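You operate a simulated robot arm through the tools that you are given. There is no shell and no other tool.

You run a simulated robot arm. Do the job below in one go: nothing can be reset, and whatever is moved stays where it is left.

## Task
Fill the six holes listed on the black rig's card, one press each.

The check looks at the end state, three seconds after you hand in, the way a careful person would. Anything else that was tipped, shoved, dropped, spilled or broken makes it a failure.

## Robot
A 7-joint arm with a two-finger parallel gripper, fixed in place. Base frame: the origin is at the foot of the arm, x ahead of it, y to its left, z up. Readings come in m, rad, newtons and seconds.
With the tool pointing down near the work surface it reaches from about 0.38 to 0.8 m from the base axis. Its first joint turns from -2.496 to 2.496 rad. Payload 3 kg.
The tool frame sits at the grasp point between the pads (the TCP): z along the fingers, y along the line on which they close. The tips reach 0.03 m beyond it. The gripper opens to 0.11 m. The fingers are 0.02 m wide and 0.01 m thick; the gripper's body (0.048 by 0.112 m) begins 0.055 m behind the TCP.
Orientation is that of the tool frame in the base frame, as a unit quaternion [x, y, z, w]. With the fingers straight down and closing along the base's y, the tool's x points along the base's -x, its y along +y and its z along -z.

## Interface
- The arm moves only by the tool drive_tool. Its argument "deltas" is a list of rows, each a list of 7 numbers: the opening, from 0 (shut) to 1 (fully open), then the shift along the tool's x, y, z in units of 150 mm (1.0 is 150 mm), then the turn, a rotation vector about the tool's x, y, z in units of 120 degrees (1.0 is 120 degrees). In form: [[grip, x, y, z, rx, ry, rz], ...]. A call has 1 to 20 rows; each row is the pose to reach, as a shift and turn from the pose commanded when the call began, along the tool's axes at that moment. A call with a number of a shift or a turn outside -1 to 1 is refused whole. Rows are played at 5 a second. More than 0.05 m and 0.15 rad between two rows, or a gripper value outside its range, and nothing of the call is played. Where a pose cannot be reached the arm comes as near as it can. A force on the tool above 40 N (or 10 N above the force at the start of the call, whichever is more), or a blocked arm, ends the call early, and 0.2 s more pass. Each finger travels about 0.153 m/s and halts on what it meets, pressing with about 37 N; the grip force reading is that of the motor and also rises with nothing between the fingers. The clock runs only during rows and for 0.2 s after the last one: add rows that repeat a pose to give the fingers time. It gives the time, the measured TCP pose, the force on the tool (base axes), the opening and the grip force at its end, in the units of the frame above (readings bear some noise), with the torque about the TCP (base axes, N m) and any sound that the robot's microphone picked up.
- Cameras (640 x 400 px; columns grow to the right, rows downward): "scene" is fixed at [0.063, -0.5064, 1.4537]; the picture's right is [0.60, -0.80, 0.00], its down [-0.30, -0.22, -0.93] and it looks along [0.74, 0.56, -0.37] (base axes); focal length 349 px, centre (320, 200). "wrist" rides on the gripper at [0.072, 0.017, -0.103] in the tool frame; the picture's right is [-0.23, 0.97, 0.00], its down [-0.76, -0.18, -0.62] and it looks along [-0.61, -0.14, 0.78] (tool axes); focal length 222 px, centre (320, 200). There is no depth. A picture from a camera that has moved, and an enlarged one, comes with that camera's place and axes in the base frame and with its lens. The place of the scene camera against the robot may be out by one fixed shift of up to 0.025 m in any direction.
- grab_frame(camera): a new picture of that camera. It takes no simulated time.
- raise_lower(by): slides the trunk up (or, below 0, down) by that many m; the arm rides with it, the base frame stays. It gives what a move gives, with no picture.
- enlarge(camera, box): a new picture of the part [left, top, right, bottom] of that camera's present view, enlarged. It takes no simulated time.
- finish_job(): hands the job in; it is judged then, once.

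Places have to be worked out from the pictures, the camera data and where the tool is seen. Open the gripper and draw the arm clear of the work before you hand the job in, unless the task says otherwise.

The tools are called after "Call:" as a command line: name --pt "numbers of a row" for each row, then --argument value for the rest, lists and objects as JSON in quotes. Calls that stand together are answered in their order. drive_tool: Moves the arm, as the interface text tells. Its arguments: {"type":"object","properties":{"deltas":{"type":"array"}},"required":["deltas"]} The other tools are called the same way: raise_lower (by) slides the trunk up or down; grab_frame (camera) takes a picture; enlarge (camera, box) takes an enlarged picture of a part of a camera's view; finish_job () hands the job in.

At the start:

```text
t: 0.0
ee_pos: [0.4941, -0.1524, 1.213]
orientation: [0.0, 1.0, -0.001, 0.0]
wrist_force: [-0.3, -0.4, 0.8]
torque: [-0.01, 0.02, 0.0]
gripper_width: 0.1097
gripper_force: 0.2
trunk travel left (down, up): [-0.4, 0.09]
```

scene: 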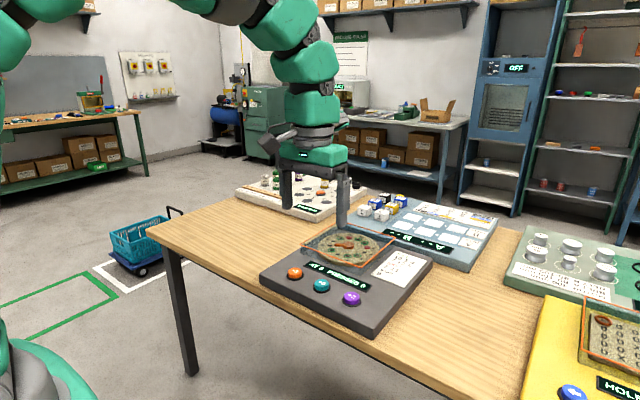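
wrist: 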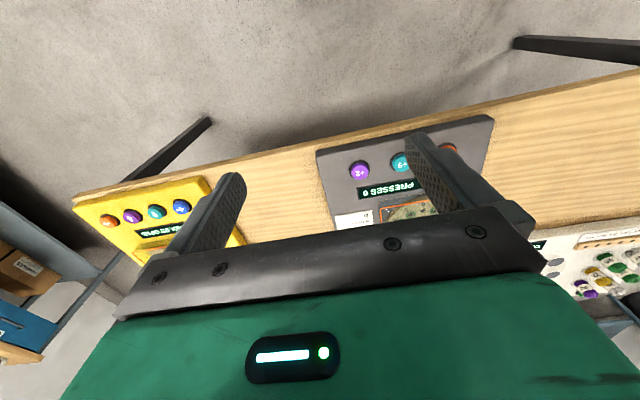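

I start by looking closely at the black rig, its card, dial and buttons in the scene view.

Call:
enlarge --camera "scene" --box '[250, 210, 440, 340]'

Call:
enlarge --camera "scene" --box '[360, 240, 440, 290]'

Call:
enlarge --camera "wrist" --box '[300, 100, 520, 240]'

```text
3.08 times, centred on (345, 275) of scene
camera zoom: at [0.063, -0.5064, 1.4537], right [0.6, -0.8, 0.0], down [-0.3, -0.22, -0.93], along [0.74, 0.56, -0.37], focal length 1073 px, centre (243, -31)
```

zoom: 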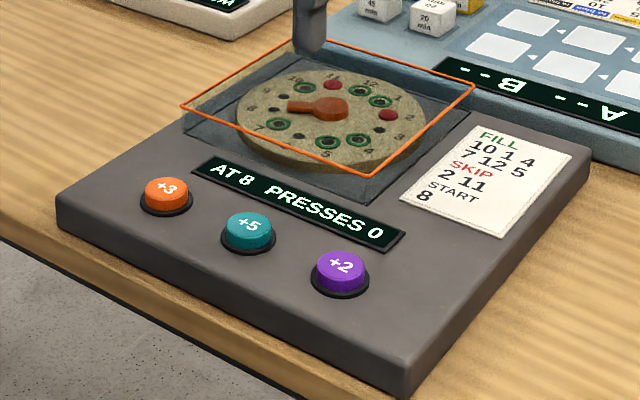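

```text
8.00 times, centred on (400, 265) of scene
camera zoom: at [0.063, -0.5064, 1.4537], right [0.6, -0.8, 0.0], down [-0.3, -0.22, -0.93], along [0.74, 0.56, -0.37], focal length 2789 px, centre (-320, -320)
```

zoom: 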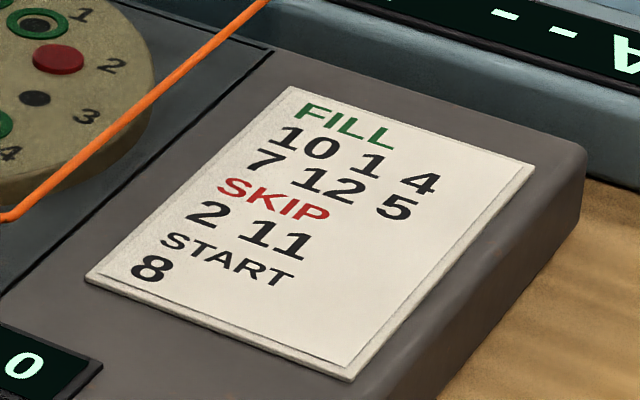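

```text
2.86 times, centred on (410, 170) of wrist
camera zoom: at [0.4221, -0.1353, 1.3171], right [0.23, 0.97, 0.0], down [0.76, -0.18, 0.62], along [0.61, -0.14, -0.78], focal length 635 px, centre (63, 286)
```

zoom: 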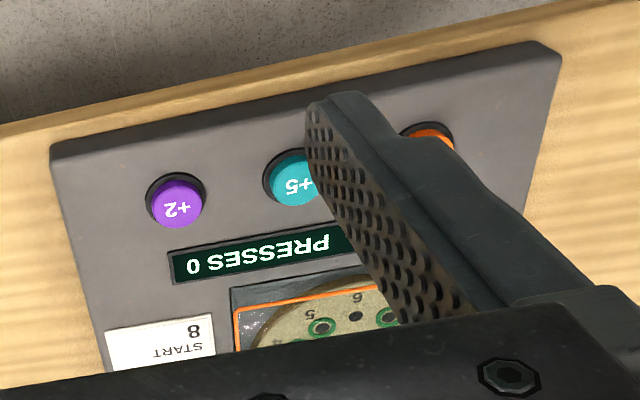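

The card reads FILL 10 1 4 / 7 12 5, SKIP 2 11, START 8, with buttons +3, +5, +2. I'll take a closer look at the dial's numbering direction and the pointer, and at the other gear around it.

Call:
enlarge --camera "scene" --box '[300, 222, 396, 282]'

Call:
enlarge --camera "scene" --box '[270, 250, 398, 330]'

Call:
enlarge --camera "scene" --box '[220, 150, 420, 275]'

```text
6.67 times, centred on (348, 252) of scene
camera zoom: at [0.063, -0.5064, 1.4537], right [0.6, -0.8, 0.0], down [-0.3, -0.22, -0.93], along [0.74, 0.56, -0.37], focal length 2324 px, centre (133, -147)
```

zoom: 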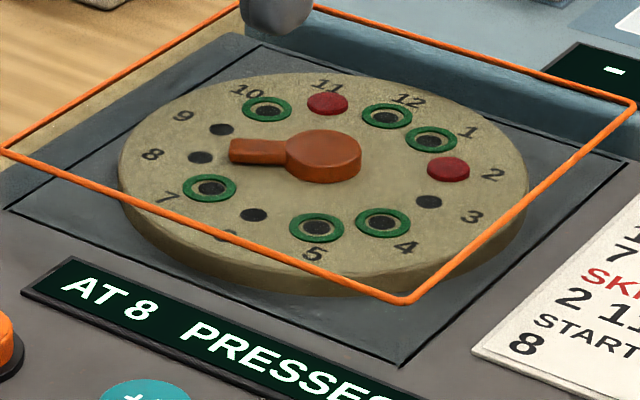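

```text
5.00 times, centred on (334, 290) of scene
camera zoom: at [0.063, -0.5064, 1.4537], right [0.6, -0.8, 0.0], down [-0.3, -0.22, -0.93], along [0.74, 0.56, -0.37], focal length 1743 px, centre (250, -250)
```

zoom: 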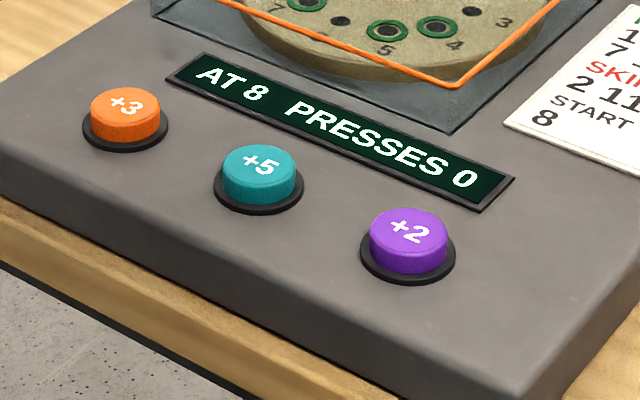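

```text
3.20 times, centred on (320, 212) of scene
camera zoom: at [0.063, -0.5064, 1.4537], right [0.6, -0.8, 0.0], down [-0.3, -0.22, -0.93], along [0.74, 0.56, -0.37], focal length 1116 px, centre (320, 160)
```

zoom: 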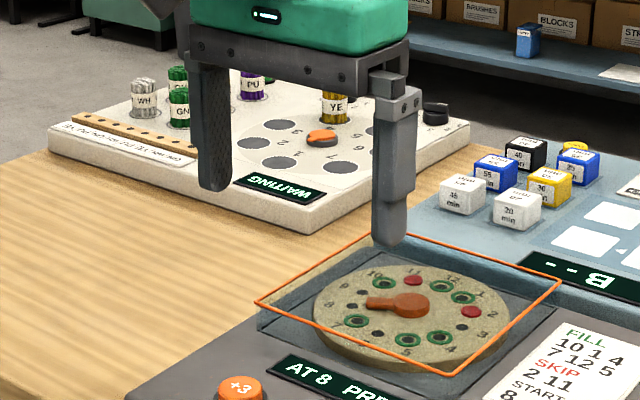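

The dial is numbered clockwise, the pointer is at 8, and landing only on listed holes works with 8 →+2→10 →+3→1 →+3→4 →+3→7 →+5→12 →+5→5. I'll shut the gripper and move to about (0.60, -0.03, 1.10), well above the rig, to locate the buttons with the wrist camera.

Call:
drive_tool --pt "0.8 -0.118 0.135 0.125 0 0 0" --pt "0.6 -0.236 0.27 0.25 0 0 0" --pt "0.4 -0.353 0.406 0.376 0 0 0" --pt "0.2 -0.471 0.542 0.502 0 0 0" --pt "0 -0.589 0.677 0.627 0 0 0" --pt "0 -0.707 0.813 0.753 0 0 0" --pt "0 -0.707 0.813 0.753 0 0 0" --pt "0 -0.707 0.813 0.753 0 0 0"

```text
t: 1.8
ee_pos: [0.6019, -0.0285, 1.0994]
orientation: [0.0, 1.0, 0.0, 0.001]
wrist_force: [-0.9, 0.8, 0.5]
torque: [-0.05, -0.01, -0.01]
gripper_width: 0.0
gripper_force: 37.1
trunk travel left (down, up): [-0.4, 0.09]
```

The arm is at (0.602, -0.029, 1.099) with the gripper shut. Now both cameras, to triangulate the buttons.

Call:
grab_frame --camera "wrist"

Call:
grab_frame --camera "scene"

```text
taken
camera wrist: at [0.5294, -0.0126, 1.2035], right [0.23, 0.97, 0.0], down [0.76, -0.18, 0.62], along [0.61, -0.14, -0.78], focal length 222 px, centre (320, 200)
```

wrist: 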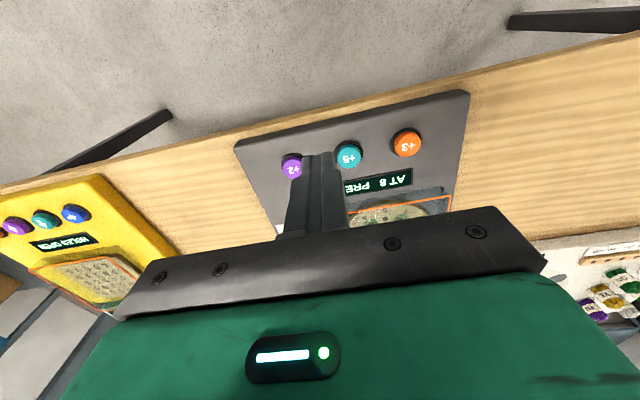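

```text
taken
```

scene: 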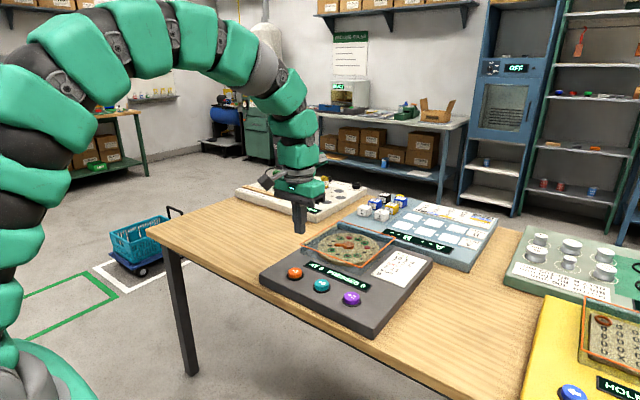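

I enlarge the wrist view over the buttons to get their pixels precisely.

Call:
enlarge --camera "wrist" --box '[230, 85, 486, 245]'

Call:
enlarge --camera "scene" --box '[256, 180, 416, 330]'

```text
2.50 times, centred on (358, 165) of wrist
camera zoom: at [0.5294, -0.0126, 1.2035], right [0.23, 0.97, 0.0], down [0.76, -0.18, 0.62], along [0.61, -0.14, -0.78], focal length 555 px, centre (225, 288)
```

zoom: 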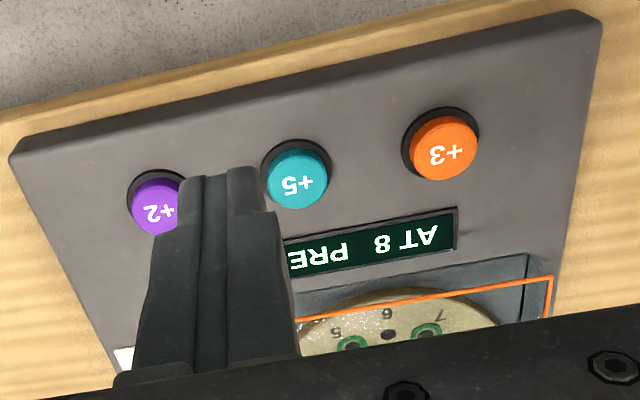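

```text
2.67 times, centred on (336, 255) of scene
camera zoom: at [0.063, -0.5064, 1.4537], right [0.6, -0.8, 0.0], down [-0.3, -0.22, -0.93], along [0.74, 0.56, -0.37], focal length 930 px, centre (277, 53)
```

zoom: 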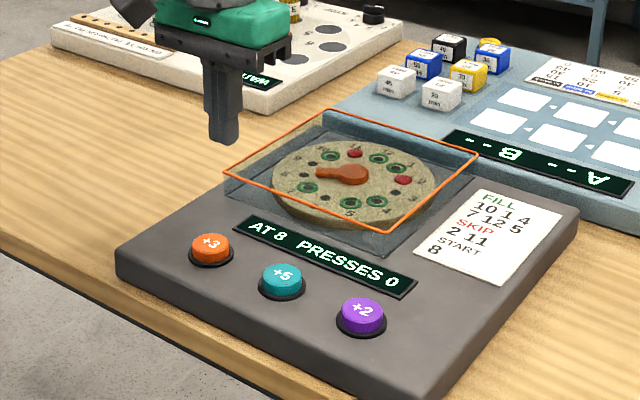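

Triangulating puts the button tops near x≈0.71, y≈-0.10 (+2), -0.005 (+5), +0.09 (+3), z about 0.86–0.88. I move to above +2 with the tip around z≈0.95, still well clear, to refine.

Call:
drive_tool --pt "0 -0.15 -0.095 0.16 0 0 0" --pt "0 -0.3 -0.19 0.32 0 0 0" --pt "0 -0.45 -0.285 0.48 0 0 0" --pt "0 -0.6 -0.38 0.64 0 0 0" --pt "0 -0.753 -0.477 0.796 0 0 0" --pt "0 -0.753 -0.477 0.796 0 0 0" --pt "0 -0.753 -0.477 0.796 0 0 0"

```text
t: 3.4
ee_pos: [0.7138, -0.1011, 0.9806]
orientation: [0.0, 1.0, 0.0, -0.001]
wrist_force: [-1.0, 0.9, 0.2]
torque: [0.01, -0.01, 0.01]
gripper_width: 0.0
gripper_force: 37.0
trunk travel left (down, up): [-0.4, 0.09]
```

The tool is now at (0.714, -0.101, 0.981), no contact. I take close pictures from both cameras.

Call:
grab_frame --camera "wrist"

Call:
enlarge --camera "scene" --box '[256, 190, 416, 340]'

Call:
enlarge --camera "scene" --box '[310, 240, 406, 310]'

```text
taken
camera wrist: at [0.6417, -0.0848, 1.0833], right [0.23, 0.97, 0.0], down [0.76, -0.18, 0.62], along [0.61, -0.14, -0.78], focal length 222 px, centre (320, 200)
```

wrist: 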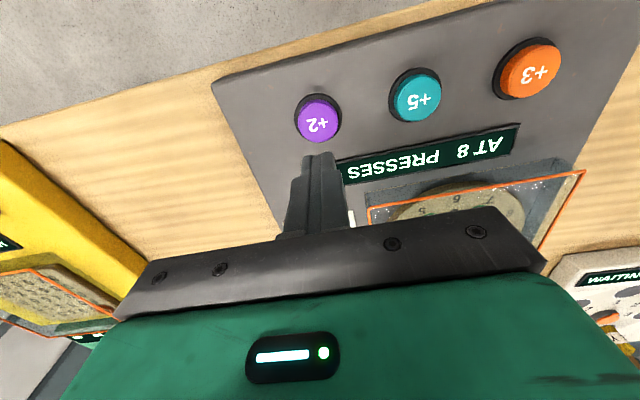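

```text
2.67 times, centred on (336, 265) of scene
camera zoom: at [0.063, -0.5064, 1.4537], right [0.6, -0.8, 0.0], down [-0.3, -0.22, -0.93], along [0.74, 0.56, -0.37], focal length 930 px, centre (277, 27)
```

zoom: 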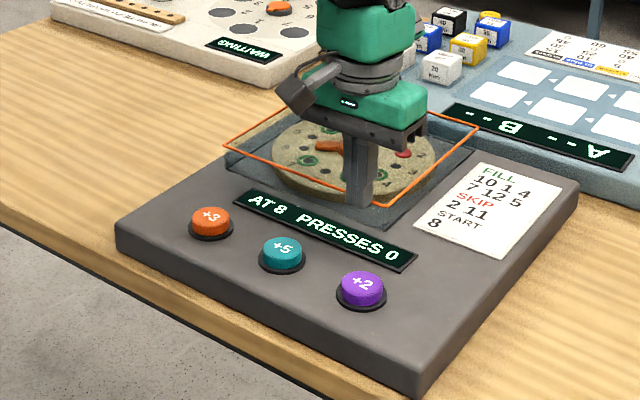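

```text
5.71 times, centred on (358, 275) of scene
camera zoom: at [0.063, -0.5064, 1.4537], right [0.6, -0.8, 0.0], down [-0.3, -0.22, -0.93], along [0.74, 0.56, -0.37], focal length 1992 px, centre (103, -229)
```

zoom: 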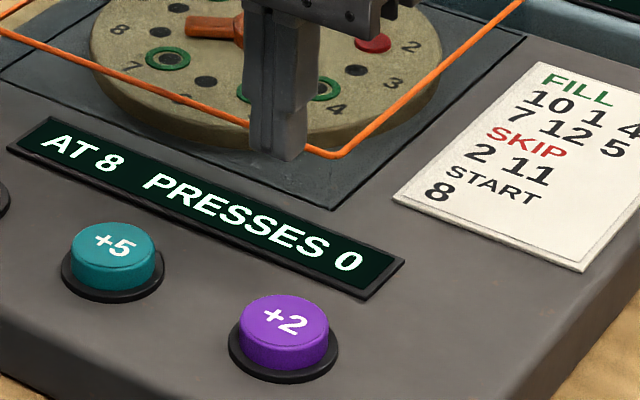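

Three wrist views now agree: +2 top at (0.719, -0.105, 0.850), +5 at (0.720, -0.005), +3 at (0.721, 0.097), each about 45 mm wide. I centre over +2 and descend to leave the tip about 12 mm above it.

Call:
drive_tool --pt "0 -0.04 -0.027 0.15 0 0 0" --pt "0 -0.04 -0.027 0.3 0 0 0" --pt "0 -0.04 -0.027 0.45 0 0 0" --pt "0 -0.04 -0.027 0.591 0 0 0" --pt "0 -0.04 -0.027 0.591 0 0 0"

```text
t: 4.6
ee_pos: [0.7204, -0.1074, 0.8919]
orientation: [0.0, 1.0, -0.001, 0.0]
wrist_force: [0.1, 0.2, 0.4]
torque: [-0.02, -0.02, -0.01]
gripper_width: 0.0
gripper_force: 37.0
trunk travel left (down, up): [-0.4, 0.09]
```

No contact yet with the tip near z≈0.862. I check the alignment in both views before pressing.

Call:
enlarge --camera "scene" --box '[310, 240, 406, 310]'

Call:
enlarge --camera "wrist" --box '[220, 80, 420, 205]'

```text
5.71 times, centred on (358, 275) of scene
camera zoom: at [0.063, -0.5064, 1.4537], right [0.6, -0.8, 0.0], down [-0.3, -0.22, -0.93], along [0.74, 0.56, -0.37], focal length 1992 px, centre (103, -229)
```

zoom: 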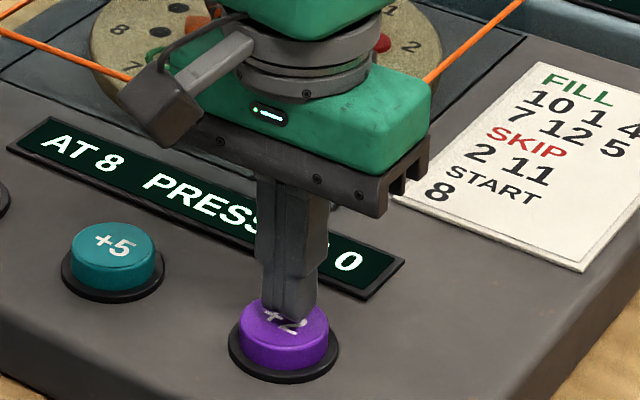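

```text
3.20 times, centred on (320, 142) of wrist
camera zoom: at [0.6483, -0.09, 0.9955], right [0.23, 0.97, 0.0], down [0.76, -0.18, 0.62], along [0.61, -0.14, -0.78], focal length 711 px, centre (320, 384)
```

zoom: 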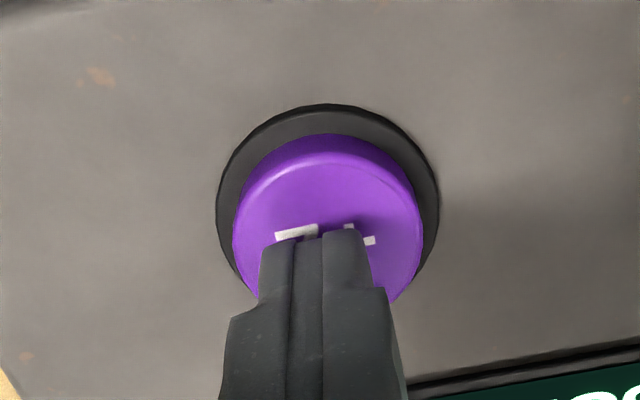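

The closed tip sits right over the +2 cap. I lower slowly to find first contact and feel the button's resistance.

Call:
drive_tool --pt "0 0 0 0.02 0 0 0" --pt "0 0 0 0.04 0 0 0" --pt "0 0 0 0.054 0 0 0" --pt "0 0 0 0.067 0 0 0" --pt "0 0 0 0.08 0 0 0"

```text
t: 5.8
ee_pos: [0.7184, -0.1047, 0.8816]
orientation: [0.0, 1.0, 0.0, 0.001]
wrist_force: [0.9, -0.3, 8.4]
torque: [0.01, -0.03, 0.0]
gripper_width: 0.0
gripper_force: 37.3
trunk travel left (down, up): [-0.4, 0.09]
heard: click
```

A click was heard with 8.4 N of force at z≈0.880. I check the display before doing anything else.

Call:
enlarge --camera "scene" --box '[290, 220, 410, 310]'

Call:
grab_frame --camera "wrist"

```text
4.44 times, centred on (350, 265) of scene
camera zoom: at [0.063, -0.5064, 1.4537], right [0.6, -0.8, 0.0], down [-0.3, -0.22, -0.93], along [0.74, 0.56, -0.37], focal length 1549 px, centre (187, -89)
```

zoom: 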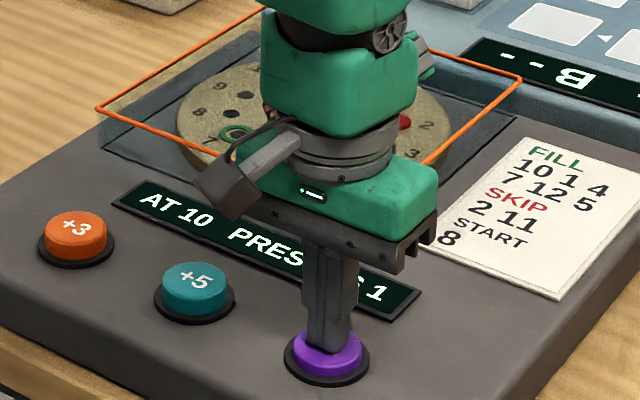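

```text
taken
camera wrist: at [0.6471, -0.0889, 0.9849], right [0.23, 0.97, 0.0], down [0.76, -0.18, 0.62], along [0.61, -0.14, -0.78], focal length 222 px, centre (320, 200)
```

wrist: 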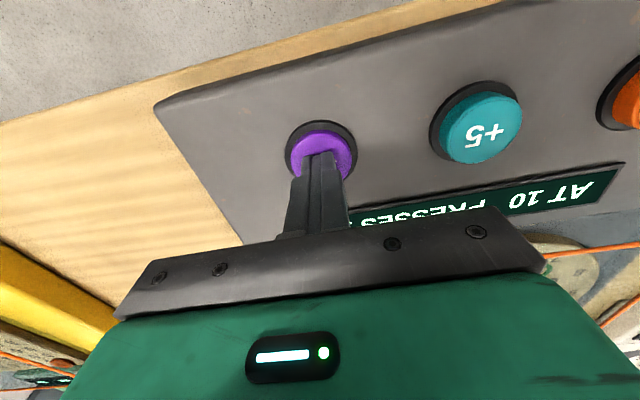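

The display shows AT 10, PRESSES 1, as planned. I lift straight up 60 mm off the button, then shift 100 mm toward +3.

Call:
drive_tool --pt "0 0 0 -0.1 0 0 0" --pt "0 0 0 -0.25 0 0 0" --pt "0 0 0 -0.4 0 0 0" --pt "0 0 0.2 -0.4 0 0 0" --pt "0 0 0.4 -0.4 0 0 0" --pt "0 0 0.6 -0.4 0 0 0" --pt "0 0 0.8 -0.4 0 0 0" --pt "0 -0.013 1.0 -0.4 0 0 0" --pt "0 -0.013 1.0 -0.4 0 0 0"

```text
t: 7.8
ee_pos: [0.7223, 0.0443, 0.9408]
orientation: [0.0, 1.0, 0.0, 0.0]
wrist_force: [-0.5, 0.3, 0.6]
torque: [-0.01, -0.02, 0.05]
gripper_width: 0.0
gripper_force: 37.6
trunk travel left (down, up): [-0.4, 0.09]
```

The tool is clear at (0.722, 0.044, 0.941). I check the display and dial after the release, and the +3 button's place in the wrist view.

Call:
enlarge --camera "scene" --box '[270, 220, 400, 310]'

Call:
grab_frame --camera "wrist"

```text
4.44 times, centred on (335, 265) of scene
camera zoom: at [0.063, -0.5064, 1.4537], right [0.6, -0.8, 0.0], down [-0.3, -0.22, -0.93], along [0.74, 0.56, -0.37], focal length 1549 px, centre (253, -89)
```

zoom: 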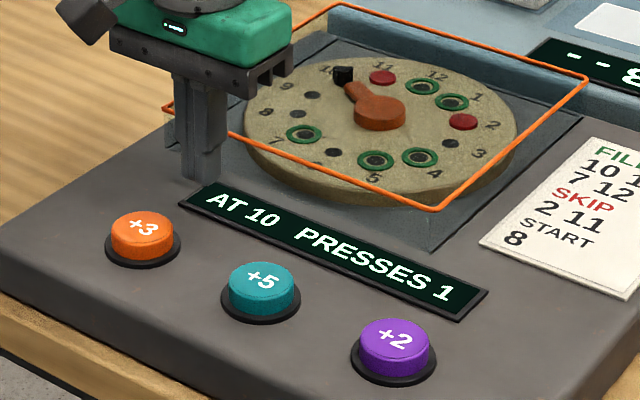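

```text
taken
camera wrist: at [0.6496, 0.0611, 1.0443], right [0.23, 0.97, 0.0], down [0.76, -0.18, 0.62], along [0.61, -0.14, -0.78], focal length 222 px, centre (320, 200)
```

wrist: 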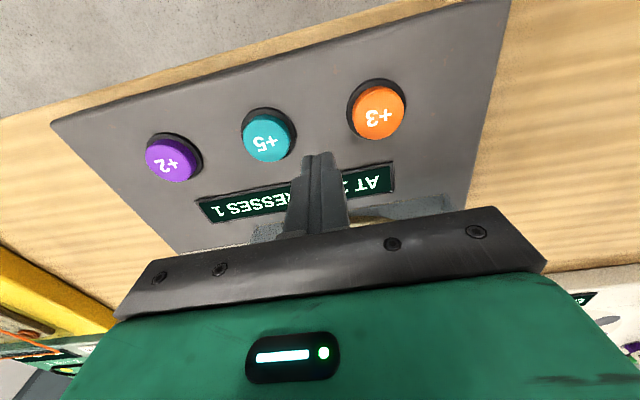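

Hole 10 now holds a peg and the pointer is at 10. +3 is at (0.720, 0.097); I move over it and press to the same depth that clicked before.

Call:
drive_tool --pt "0 0 0.17 0 0 0 0" --pt "0 0 0.35 0 0 0 0" --pt "0 0 0.35 0.15 0 0 0" --pt "0 0 0.35 0.3 0 0 0" --pt "0 0 0.35 0.34 0 0 0" --pt "0 0 0.35 0.36 0 0 0" --pt "0 0 0.35 0.374 0 0 0" --pt "0 0 0.35 0.387 0 0 0" --pt "0 0 0.35 0.4 0 0 0"

```text
t: 9.8
ee_pos: [0.7216, 0.0974, 0.881]
orientation: [0.0, 1.0, 0.0, 0.0]
wrist_force: [0.3, 1.8, 5.3]
torque: [0.06, 0.02, -0.03]
gripper_width: 0.0002
gripper_force: 37.3
trunk travel left (down, up): [-0.4, 0.09]
heard: click
```

A click was heard at 5.3 N. I check the display while holding.

Call:
enlarge --camera "scene" --box '[270, 220, 400, 310]'

```text
4.44 times, centred on (335, 265) of scene
camera zoom: at [0.063, -0.5064, 1.4537], right [0.6, -0.8, 0.0], down [-0.3, -0.22, -0.93], along [0.74, 0.56, -0.37], focal length 1549 px, centre (253, -89)
```

zoom: 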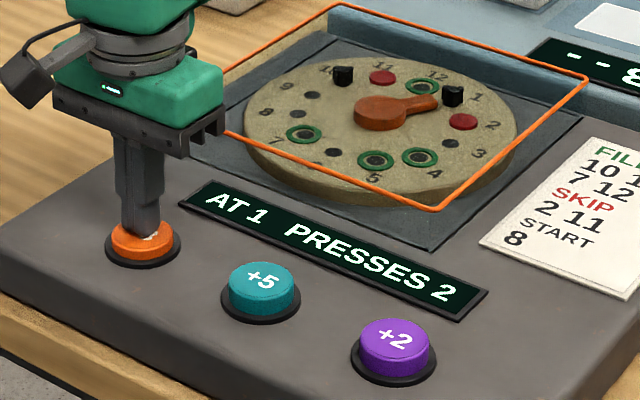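

AT 1, PRESSES 2, with pegs in 10 and 1. I lift 25 mm to release the button fully and pause there.

Call:
drive_tool --pt "0 0 0 -0.05 0 0 0" --pt "0 0 0 -0.11 0 0 0" --pt "0 0 0 -0.167 0 0 0" --pt "0 0 0 -0.167 0 0 0"

```text
t: 10.8
ee_pos: [0.7215, 0.0984, 0.9046]
orientation: [0.0, 1.0, 0.0, -0.001]
wrist_force: [0.1, -0.3, 0.1]
torque: [0.04, 0.03, -0.01]
gripper_width: 0.0
gripper_force: 37.1
trunk travel left (down, up): [-0.4, 0.09]
```

The force is back to zero with no extra click on release. Now a second +3 press (1 → 4).

Call:
drive_tool --pt "0 0 0 0.06 0 0 0" --pt "0 0 0 0.107 0 0 0" --pt "0 0 0 0.127 0 0 0" --pt "0 0 0 0.14 0 0 0" --pt "0 0 0 0.154 0 0 0" --pt "0 0 0 0.167 0 0 0"

```text
t: 12.2
ee_pos: [0.7213, 0.0977, 0.8806]
orientation: [0.0, 1.0, -0.001, 0.001]
wrist_force: [0.7, 3.2, 10.7]
torque: [0.08, 0.01, -0.02]
gripper_width: 0.0001
gripper_force: 36.7
trunk travel left (down, up): [-0.4, 0.09]
heard: click
```

One click was heard at 10.7 N. I check the display.

Call:
enlarge --camera "scene" --box '[270, 220, 400, 310]'

```text
4.44 times, centred on (335, 265) of scene
camera zoom: at [0.063, -0.5064, 1.4537], right [0.6, -0.8, 0.0], down [-0.3, -0.22, -0.93], along [0.74, 0.56, -0.37], focal length 1549 px, centre (253, -89)
```

zoom: 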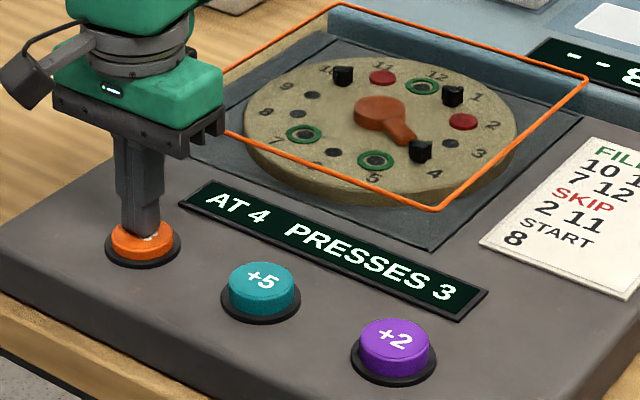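

AT 4, PRESSES 3, pegs in 10, 1 and 4. I lift to release again.

Call:
drive_tool --pt "0 0 0 -0.05 0 0 0" --pt "0 0 0 -0.11 0 0 0" --pt "0 0 0 -0.167 0 0 0" --pt "0 0 0 -0.167 0 0 0"

```text
t: 13.2
ee_pos: [0.7212, 0.0968, 0.9048]
orientation: [0.0, 1.0, 0.0, -0.001]
wrist_force: [1.3, 0.0, -0.3]
torque: [-0.02, 0.0, 0.01]
gripper_width: 0.0002
gripper_force: 37.4
trunk travel left (down, up): [-0.4, 0.09]
```

Released with no further click. Third +3 press (4 → 7).

Call:
drive_tool --pt "0 0 0 0.06 0 0 0" --pt "0 0 0 0.107 0 0 0" --pt "0 0 0 0.127 0 0 0" --pt "0 0 0 0.14 0 0 0" --pt "0 0 0 0.154 0 0 0" --pt "0 0 0 0.167 0 0 0"

```text
t: 14.6
ee_pos: [0.722, 0.0978, 0.881]
orientation: [0.0, 1.0, -0.001, 0.0]
wrist_force: [0.7, 1.4, 6.5]
torque: [-0.02, -0.03, -0.02]
gripper_width: 0.0
gripper_force: 37.1
trunk travel left (down, up): [-0.4, 0.09]
heard: click
```

A click again; I check the display.

Call:
enlarge --camera "scene" --box '[270, 220, 400, 310]'

```text
4.44 times, centred on (335, 265) of scene
camera zoom: at [0.063, -0.5064, 1.4537], right [0.6, -0.8, 0.0], down [-0.3, -0.22, -0.93], along [0.74, 0.56, -0.37], focal length 1549 px, centre (253, -89)
```

zoom: 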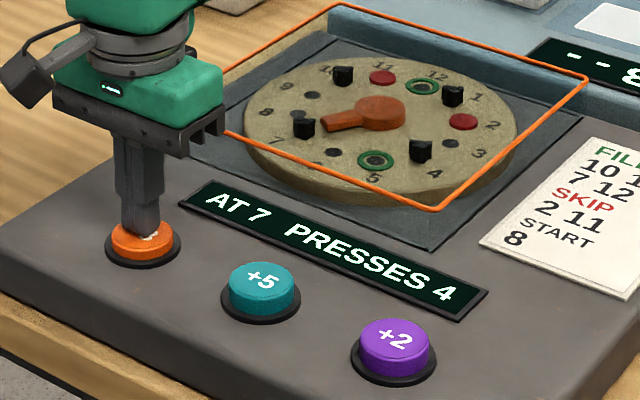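

AT 7, PRESSES 4, pegs in 10, 1, 4, 7. I lift 60 mm and move over to +5 at (0.720, -0.005).

Call:
drive_tool --pt "0 0 0 -0.1 0 0 0" --pt "0 0 0 -0.25 0 0 0" --pt "0 0 0 -0.4 0 0 0" --pt "0 0 -0.2 -0.4 0 0 0" --pt "0 0 -0.4 -0.4 0 0 0" --pt "0 0.007 -0.6 -0.4 0 0 0" --pt "0 0.007 -0.68 -0.4 0 0 0" --pt "0 0.007 -0.68 -0.3 0 0 0" --pt "0 0.007 -0.68 -0.167 0 0 0" --pt "0 0.007 -0.68 -0.167 0 0 0"

```text
t: 16.8
ee_pos: [0.7213, -0.0048, 0.9054]
orientation: [0.0, 1.0, 0.0, 0.0]
wrist_force: [-0.5, 0.5, 0.4]
torque: [0.01, -0.02, -0.01]
gripper_width: 0.0001
gripper_force: 37.1
trunk travel left (down, up): [-0.4, 0.09]
```

The tool is at (0.721, -0.005, 0.905), free. I verify the alignment over +5 and that the display is unchanged.

Call:
enlarge --camera "wrist" --box '[220, 80, 420, 205]'

Call:
enlarge --camera "scene" --box '[270, 220, 400, 310]'

```text
3.20 times, centred on (320, 142) of wrist
camera zoom: at [0.649, 0.0112, 1.0095], right [0.23, 0.97, 0.0], down [0.76, -0.18, 0.62], along [0.61, -0.14, -0.78], focal length 711 px, centre (320, 384)
```

zoom: 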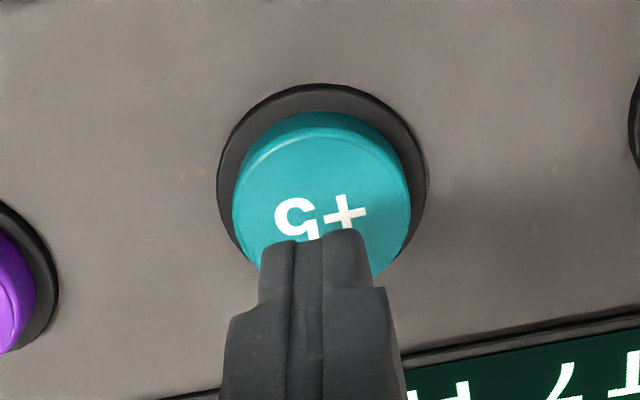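

```text
4.44 times, centred on (335, 265) of scene
camera zoom: at [0.063, -0.5064, 1.4537], right [0.6, -0.8, 0.0], down [-0.3, -0.22, -0.93], along [0.74, 0.56, -0.37], focal length 1549 px, centre (253, -89)
```

zoom: 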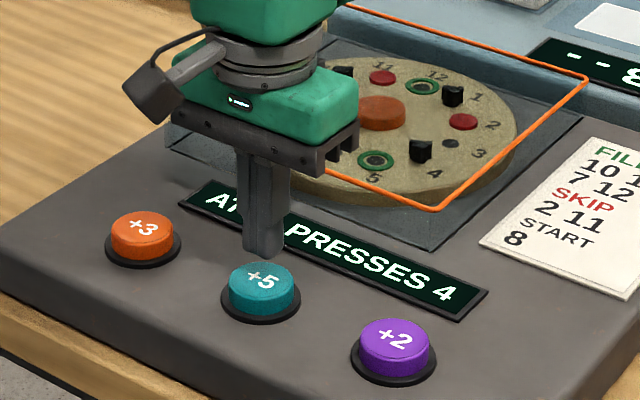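

The tip is centred over +5 and PRESSES is still 4. I press +5 (7 → 12).

Call:
drive_tool --pt "0 0 0 0.06 0 0 0" --pt "0 0 0 0.107 0 0 0" --pt "0 0 0 0.127 0 0 0" --pt "0 0 0 0.14 0 0 0" --pt "0 0 0 0.154 0 0 0" --pt "0 0 0 0.167 0 0 0"

```text
t: 18.2
ee_pos: [0.7209, -0.0052, 0.8819]
orientation: [0.0, 1.0, 0.0, 0.0]
wrist_force: [-0.7, -2.1, 5.4]
torque: [-0.03, 0.0, 0.0]
gripper_width: 0.0002
gripper_force: 37.2
trunk travel left (down, up): [-0.4, 0.09]
heard: click
```

A click; I check the display.

Call:
enlarge --camera "scene" --box '[270, 220, 400, 310]'

Call:
enlarge --camera "wrist" --box '[300, 100, 640, 312]'

```text
4.44 times, centred on (335, 265) of scene
camera zoom: at [0.063, -0.5064, 1.4537], right [0.6, -0.8, 0.0], down [-0.3, -0.22, -0.93], along [0.74, 0.56, -0.37], focal length 1549 px, centre (253, -89)
```

zoom: 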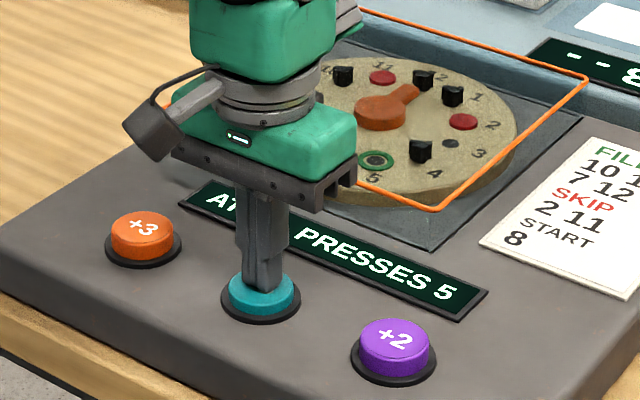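

```text
1.88 times, centred on (470, 206) of wrist
camera zoom: at [0.6483, 0.0114, 0.9853], right [0.23, 0.97, 0.0], down [0.76, -0.18, 0.62], along [0.61, -0.14, -0.78], focal length 418 px, centre (38, 189)
```

zoom: 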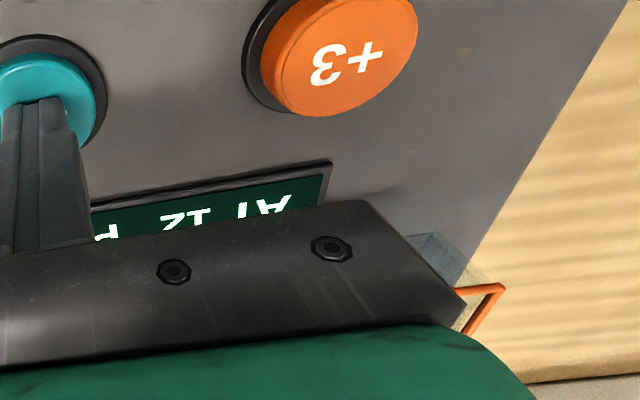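

AT 12, PRESSES 5; only hole 5 remains, one +5 away. I lift to release.

Call:
drive_tool --pt "0 0 0 -0.05 0 0 0" --pt "0 0 0 -0.11 0 0 0" --pt "0 0 0 -0.167 0 0 0" --pt "0 0 0 -0.167 0 0 0"

```text
t: 19.2
ee_pos: [0.7228, -0.0055, 0.9053]
orientation: [0.0, 1.0, 0.0, 0.0]
wrist_force: [-0.4, 0.2, -1.2]
torque: [-0.02, -0.03, 0.0]
gripper_width: 0.0
gripper_force: 36.9
trunk travel left (down, up): [-0.4, 0.09]
```

Released cleanly. Last press: +5 (12 → 5).

Call:
drive_tool --pt "0 0 0 0.06 0 0 0" --pt "0 0 0 0.107 0 0 0" --pt "0 0 0 0.127 0 0 0" --pt "0 0 0 0.14 0 0 0" --pt "0 0 0 0.154 0 0 0" --pt "0 0 0 0.167 0 0 0"

```text
t: 20.6
ee_pos: [0.7206, -0.0038, 0.8807]
orientation: [0.0, 1.0, 0.0, 0.002]
wrist_force: [1.6, -1.9, 5.7]
torque: [-0.05, -0.03, 0.02]
gripper_width: 0.0001
gripper_force: 37.5
trunk travel left (down, up): [-0.4, 0.09]
heard: click
```

The sixth click was heard. I check the display before lifting.

Call:
enlarge --camera "scene" --box '[270, 220, 400, 310]'

```text
4.44 times, centred on (335, 265) of scene
camera zoom: at [0.063, -0.5064, 1.4537], right [0.6, -0.8, 0.0], down [-0.3, -0.22, -0.93], along [0.74, 0.56, -0.37], focal length 1549 px, centre (253, -89)
```

zoom: 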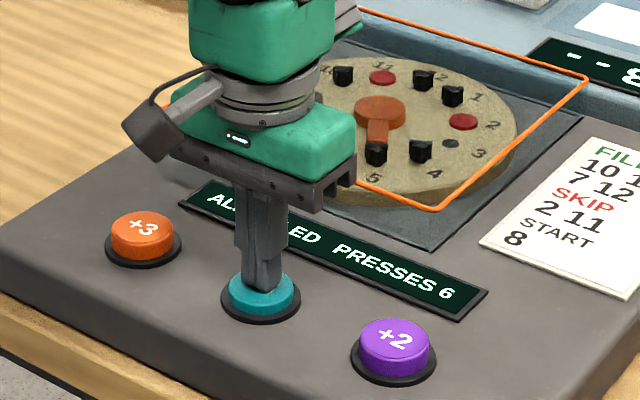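

The display reads ALL FILLED, PRESSES 6. I lift straight up 150 mm, draw back toward the base, and open the gripper only once high.

Call:
drive_tool --pt "0 0 0 -0.1 0 0 0" --pt "0 0 0 -0.3 0 0 0" --pt "0 0 0 -0.55 0 0 0" --pt "0 0 0 -0.8 0 0 0" --pt "0 0 0 -1.0 0 0 0" --pt "0 0.2 0 -1.0 0 0 0" --pt "0 0.4 0 -1.0 0 0 0" --pt "0 0.6 0 -1.0 0 0 0" --pt "0 0.8 0 -1.0 0 0 0" --pt "0 0.8 0 -1.0 0 0 0"

Call:
drive_tool --pt "0.3 0.1 0 -0.2 0 0 0" --pt "0.6 0.2 0 -0.4 0 0 0" --pt "0.9 0.3 0 -0.6 0 0 0" --pt "1 0.4 0 -0.8 0 0 0" --pt "1 0.4 0 -0.8 0 0 0" --pt "1 0.4 0 -0.8 0 0 0"

```text
t: 22.8
ee_pos: [0.5975, -0.0055, 1.0307]
orientation: [0.0, 1.0, 0.0, 0.0]
wrist_force: [0.3, -0.4, 0.4]
torque: [-0.02, 0.01, 0.03]
gripper_width: 0.0
gripper_force: 37.1
trunk travel left (down, up): [-0.4, 0.09]
```

```text
t: 24.2
ee_pos: [0.5398, -0.0047, 1.1525]
orientation: [0.0, 1.0, 0.0, -0.001]
wrist_force: [-0.4, 0.0, -0.3]
torque: [-0.02, 0.03, 0.0]
gripper_width: 0.1102
gripper_force: 0.1
trunk travel left (down, up): [-0.4, 0.09]
```

The arm is clear at (0.540, -0.005, 1.153) with the gripper open. A last look at the rig and surroundings before handing in.

Call:
enlarge --camera "scene" --box '[256, 220, 416, 320]'

Call:
grab_frame --camera "scene"

```text
4.00 times, centred on (336, 270) of scene
camera zoom: at [0.063, -0.5064, 1.4537], right [0.6, -0.8, 0.0], down [-0.3, -0.22, -0.93], along [0.74, 0.56, -0.37], focal length 1394 px, centre (256, -80)
```

zoom: 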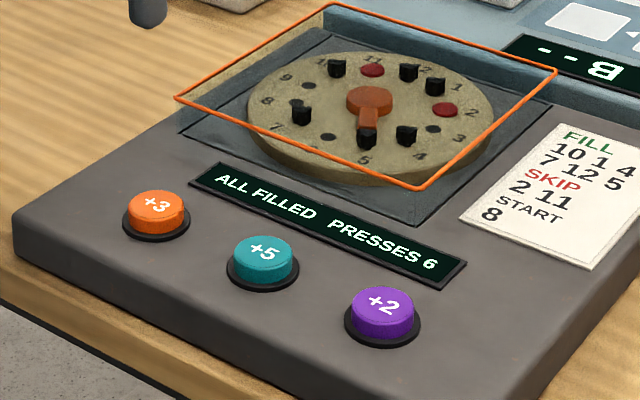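

```text
taken
```

scene: 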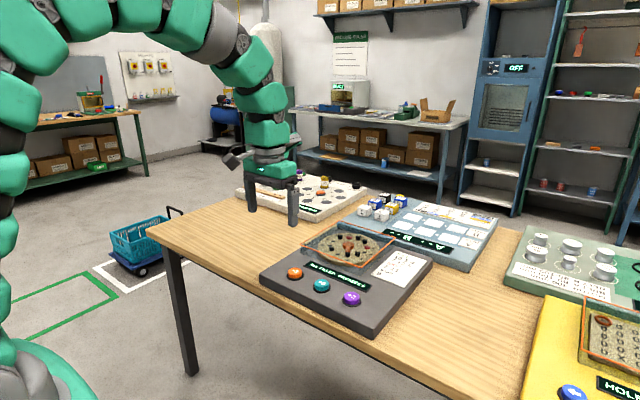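

The display shows ALL FILLED, PRESSES 6, with pegs in 10, 1, 4, 7, 12 and 5, and nothing else has been disturbed. The arm is clear and open, so I hand in.

Call:
finish_job

```text
The job is handed in.
```

All six holes on the black rig's card are filled, with six presses in total. The rig's display read "ALL FILLED, PRESSES 6" before I handed in.

- **Presses:** starting from 8, I pressed +2, +3, +3, +3, +5, +5. These landed on 10, 1, 4, 7, 12 and 5, in the card's own order. Neither skip hole (2 or 11) was landed on.
- **Check on each press:** I heard one click per press, and the display count went up by one each time.
- **End state:** the final pictures show pegs in all six holes and nothing else disturbed. The arm is drawn clear with the gripper open.
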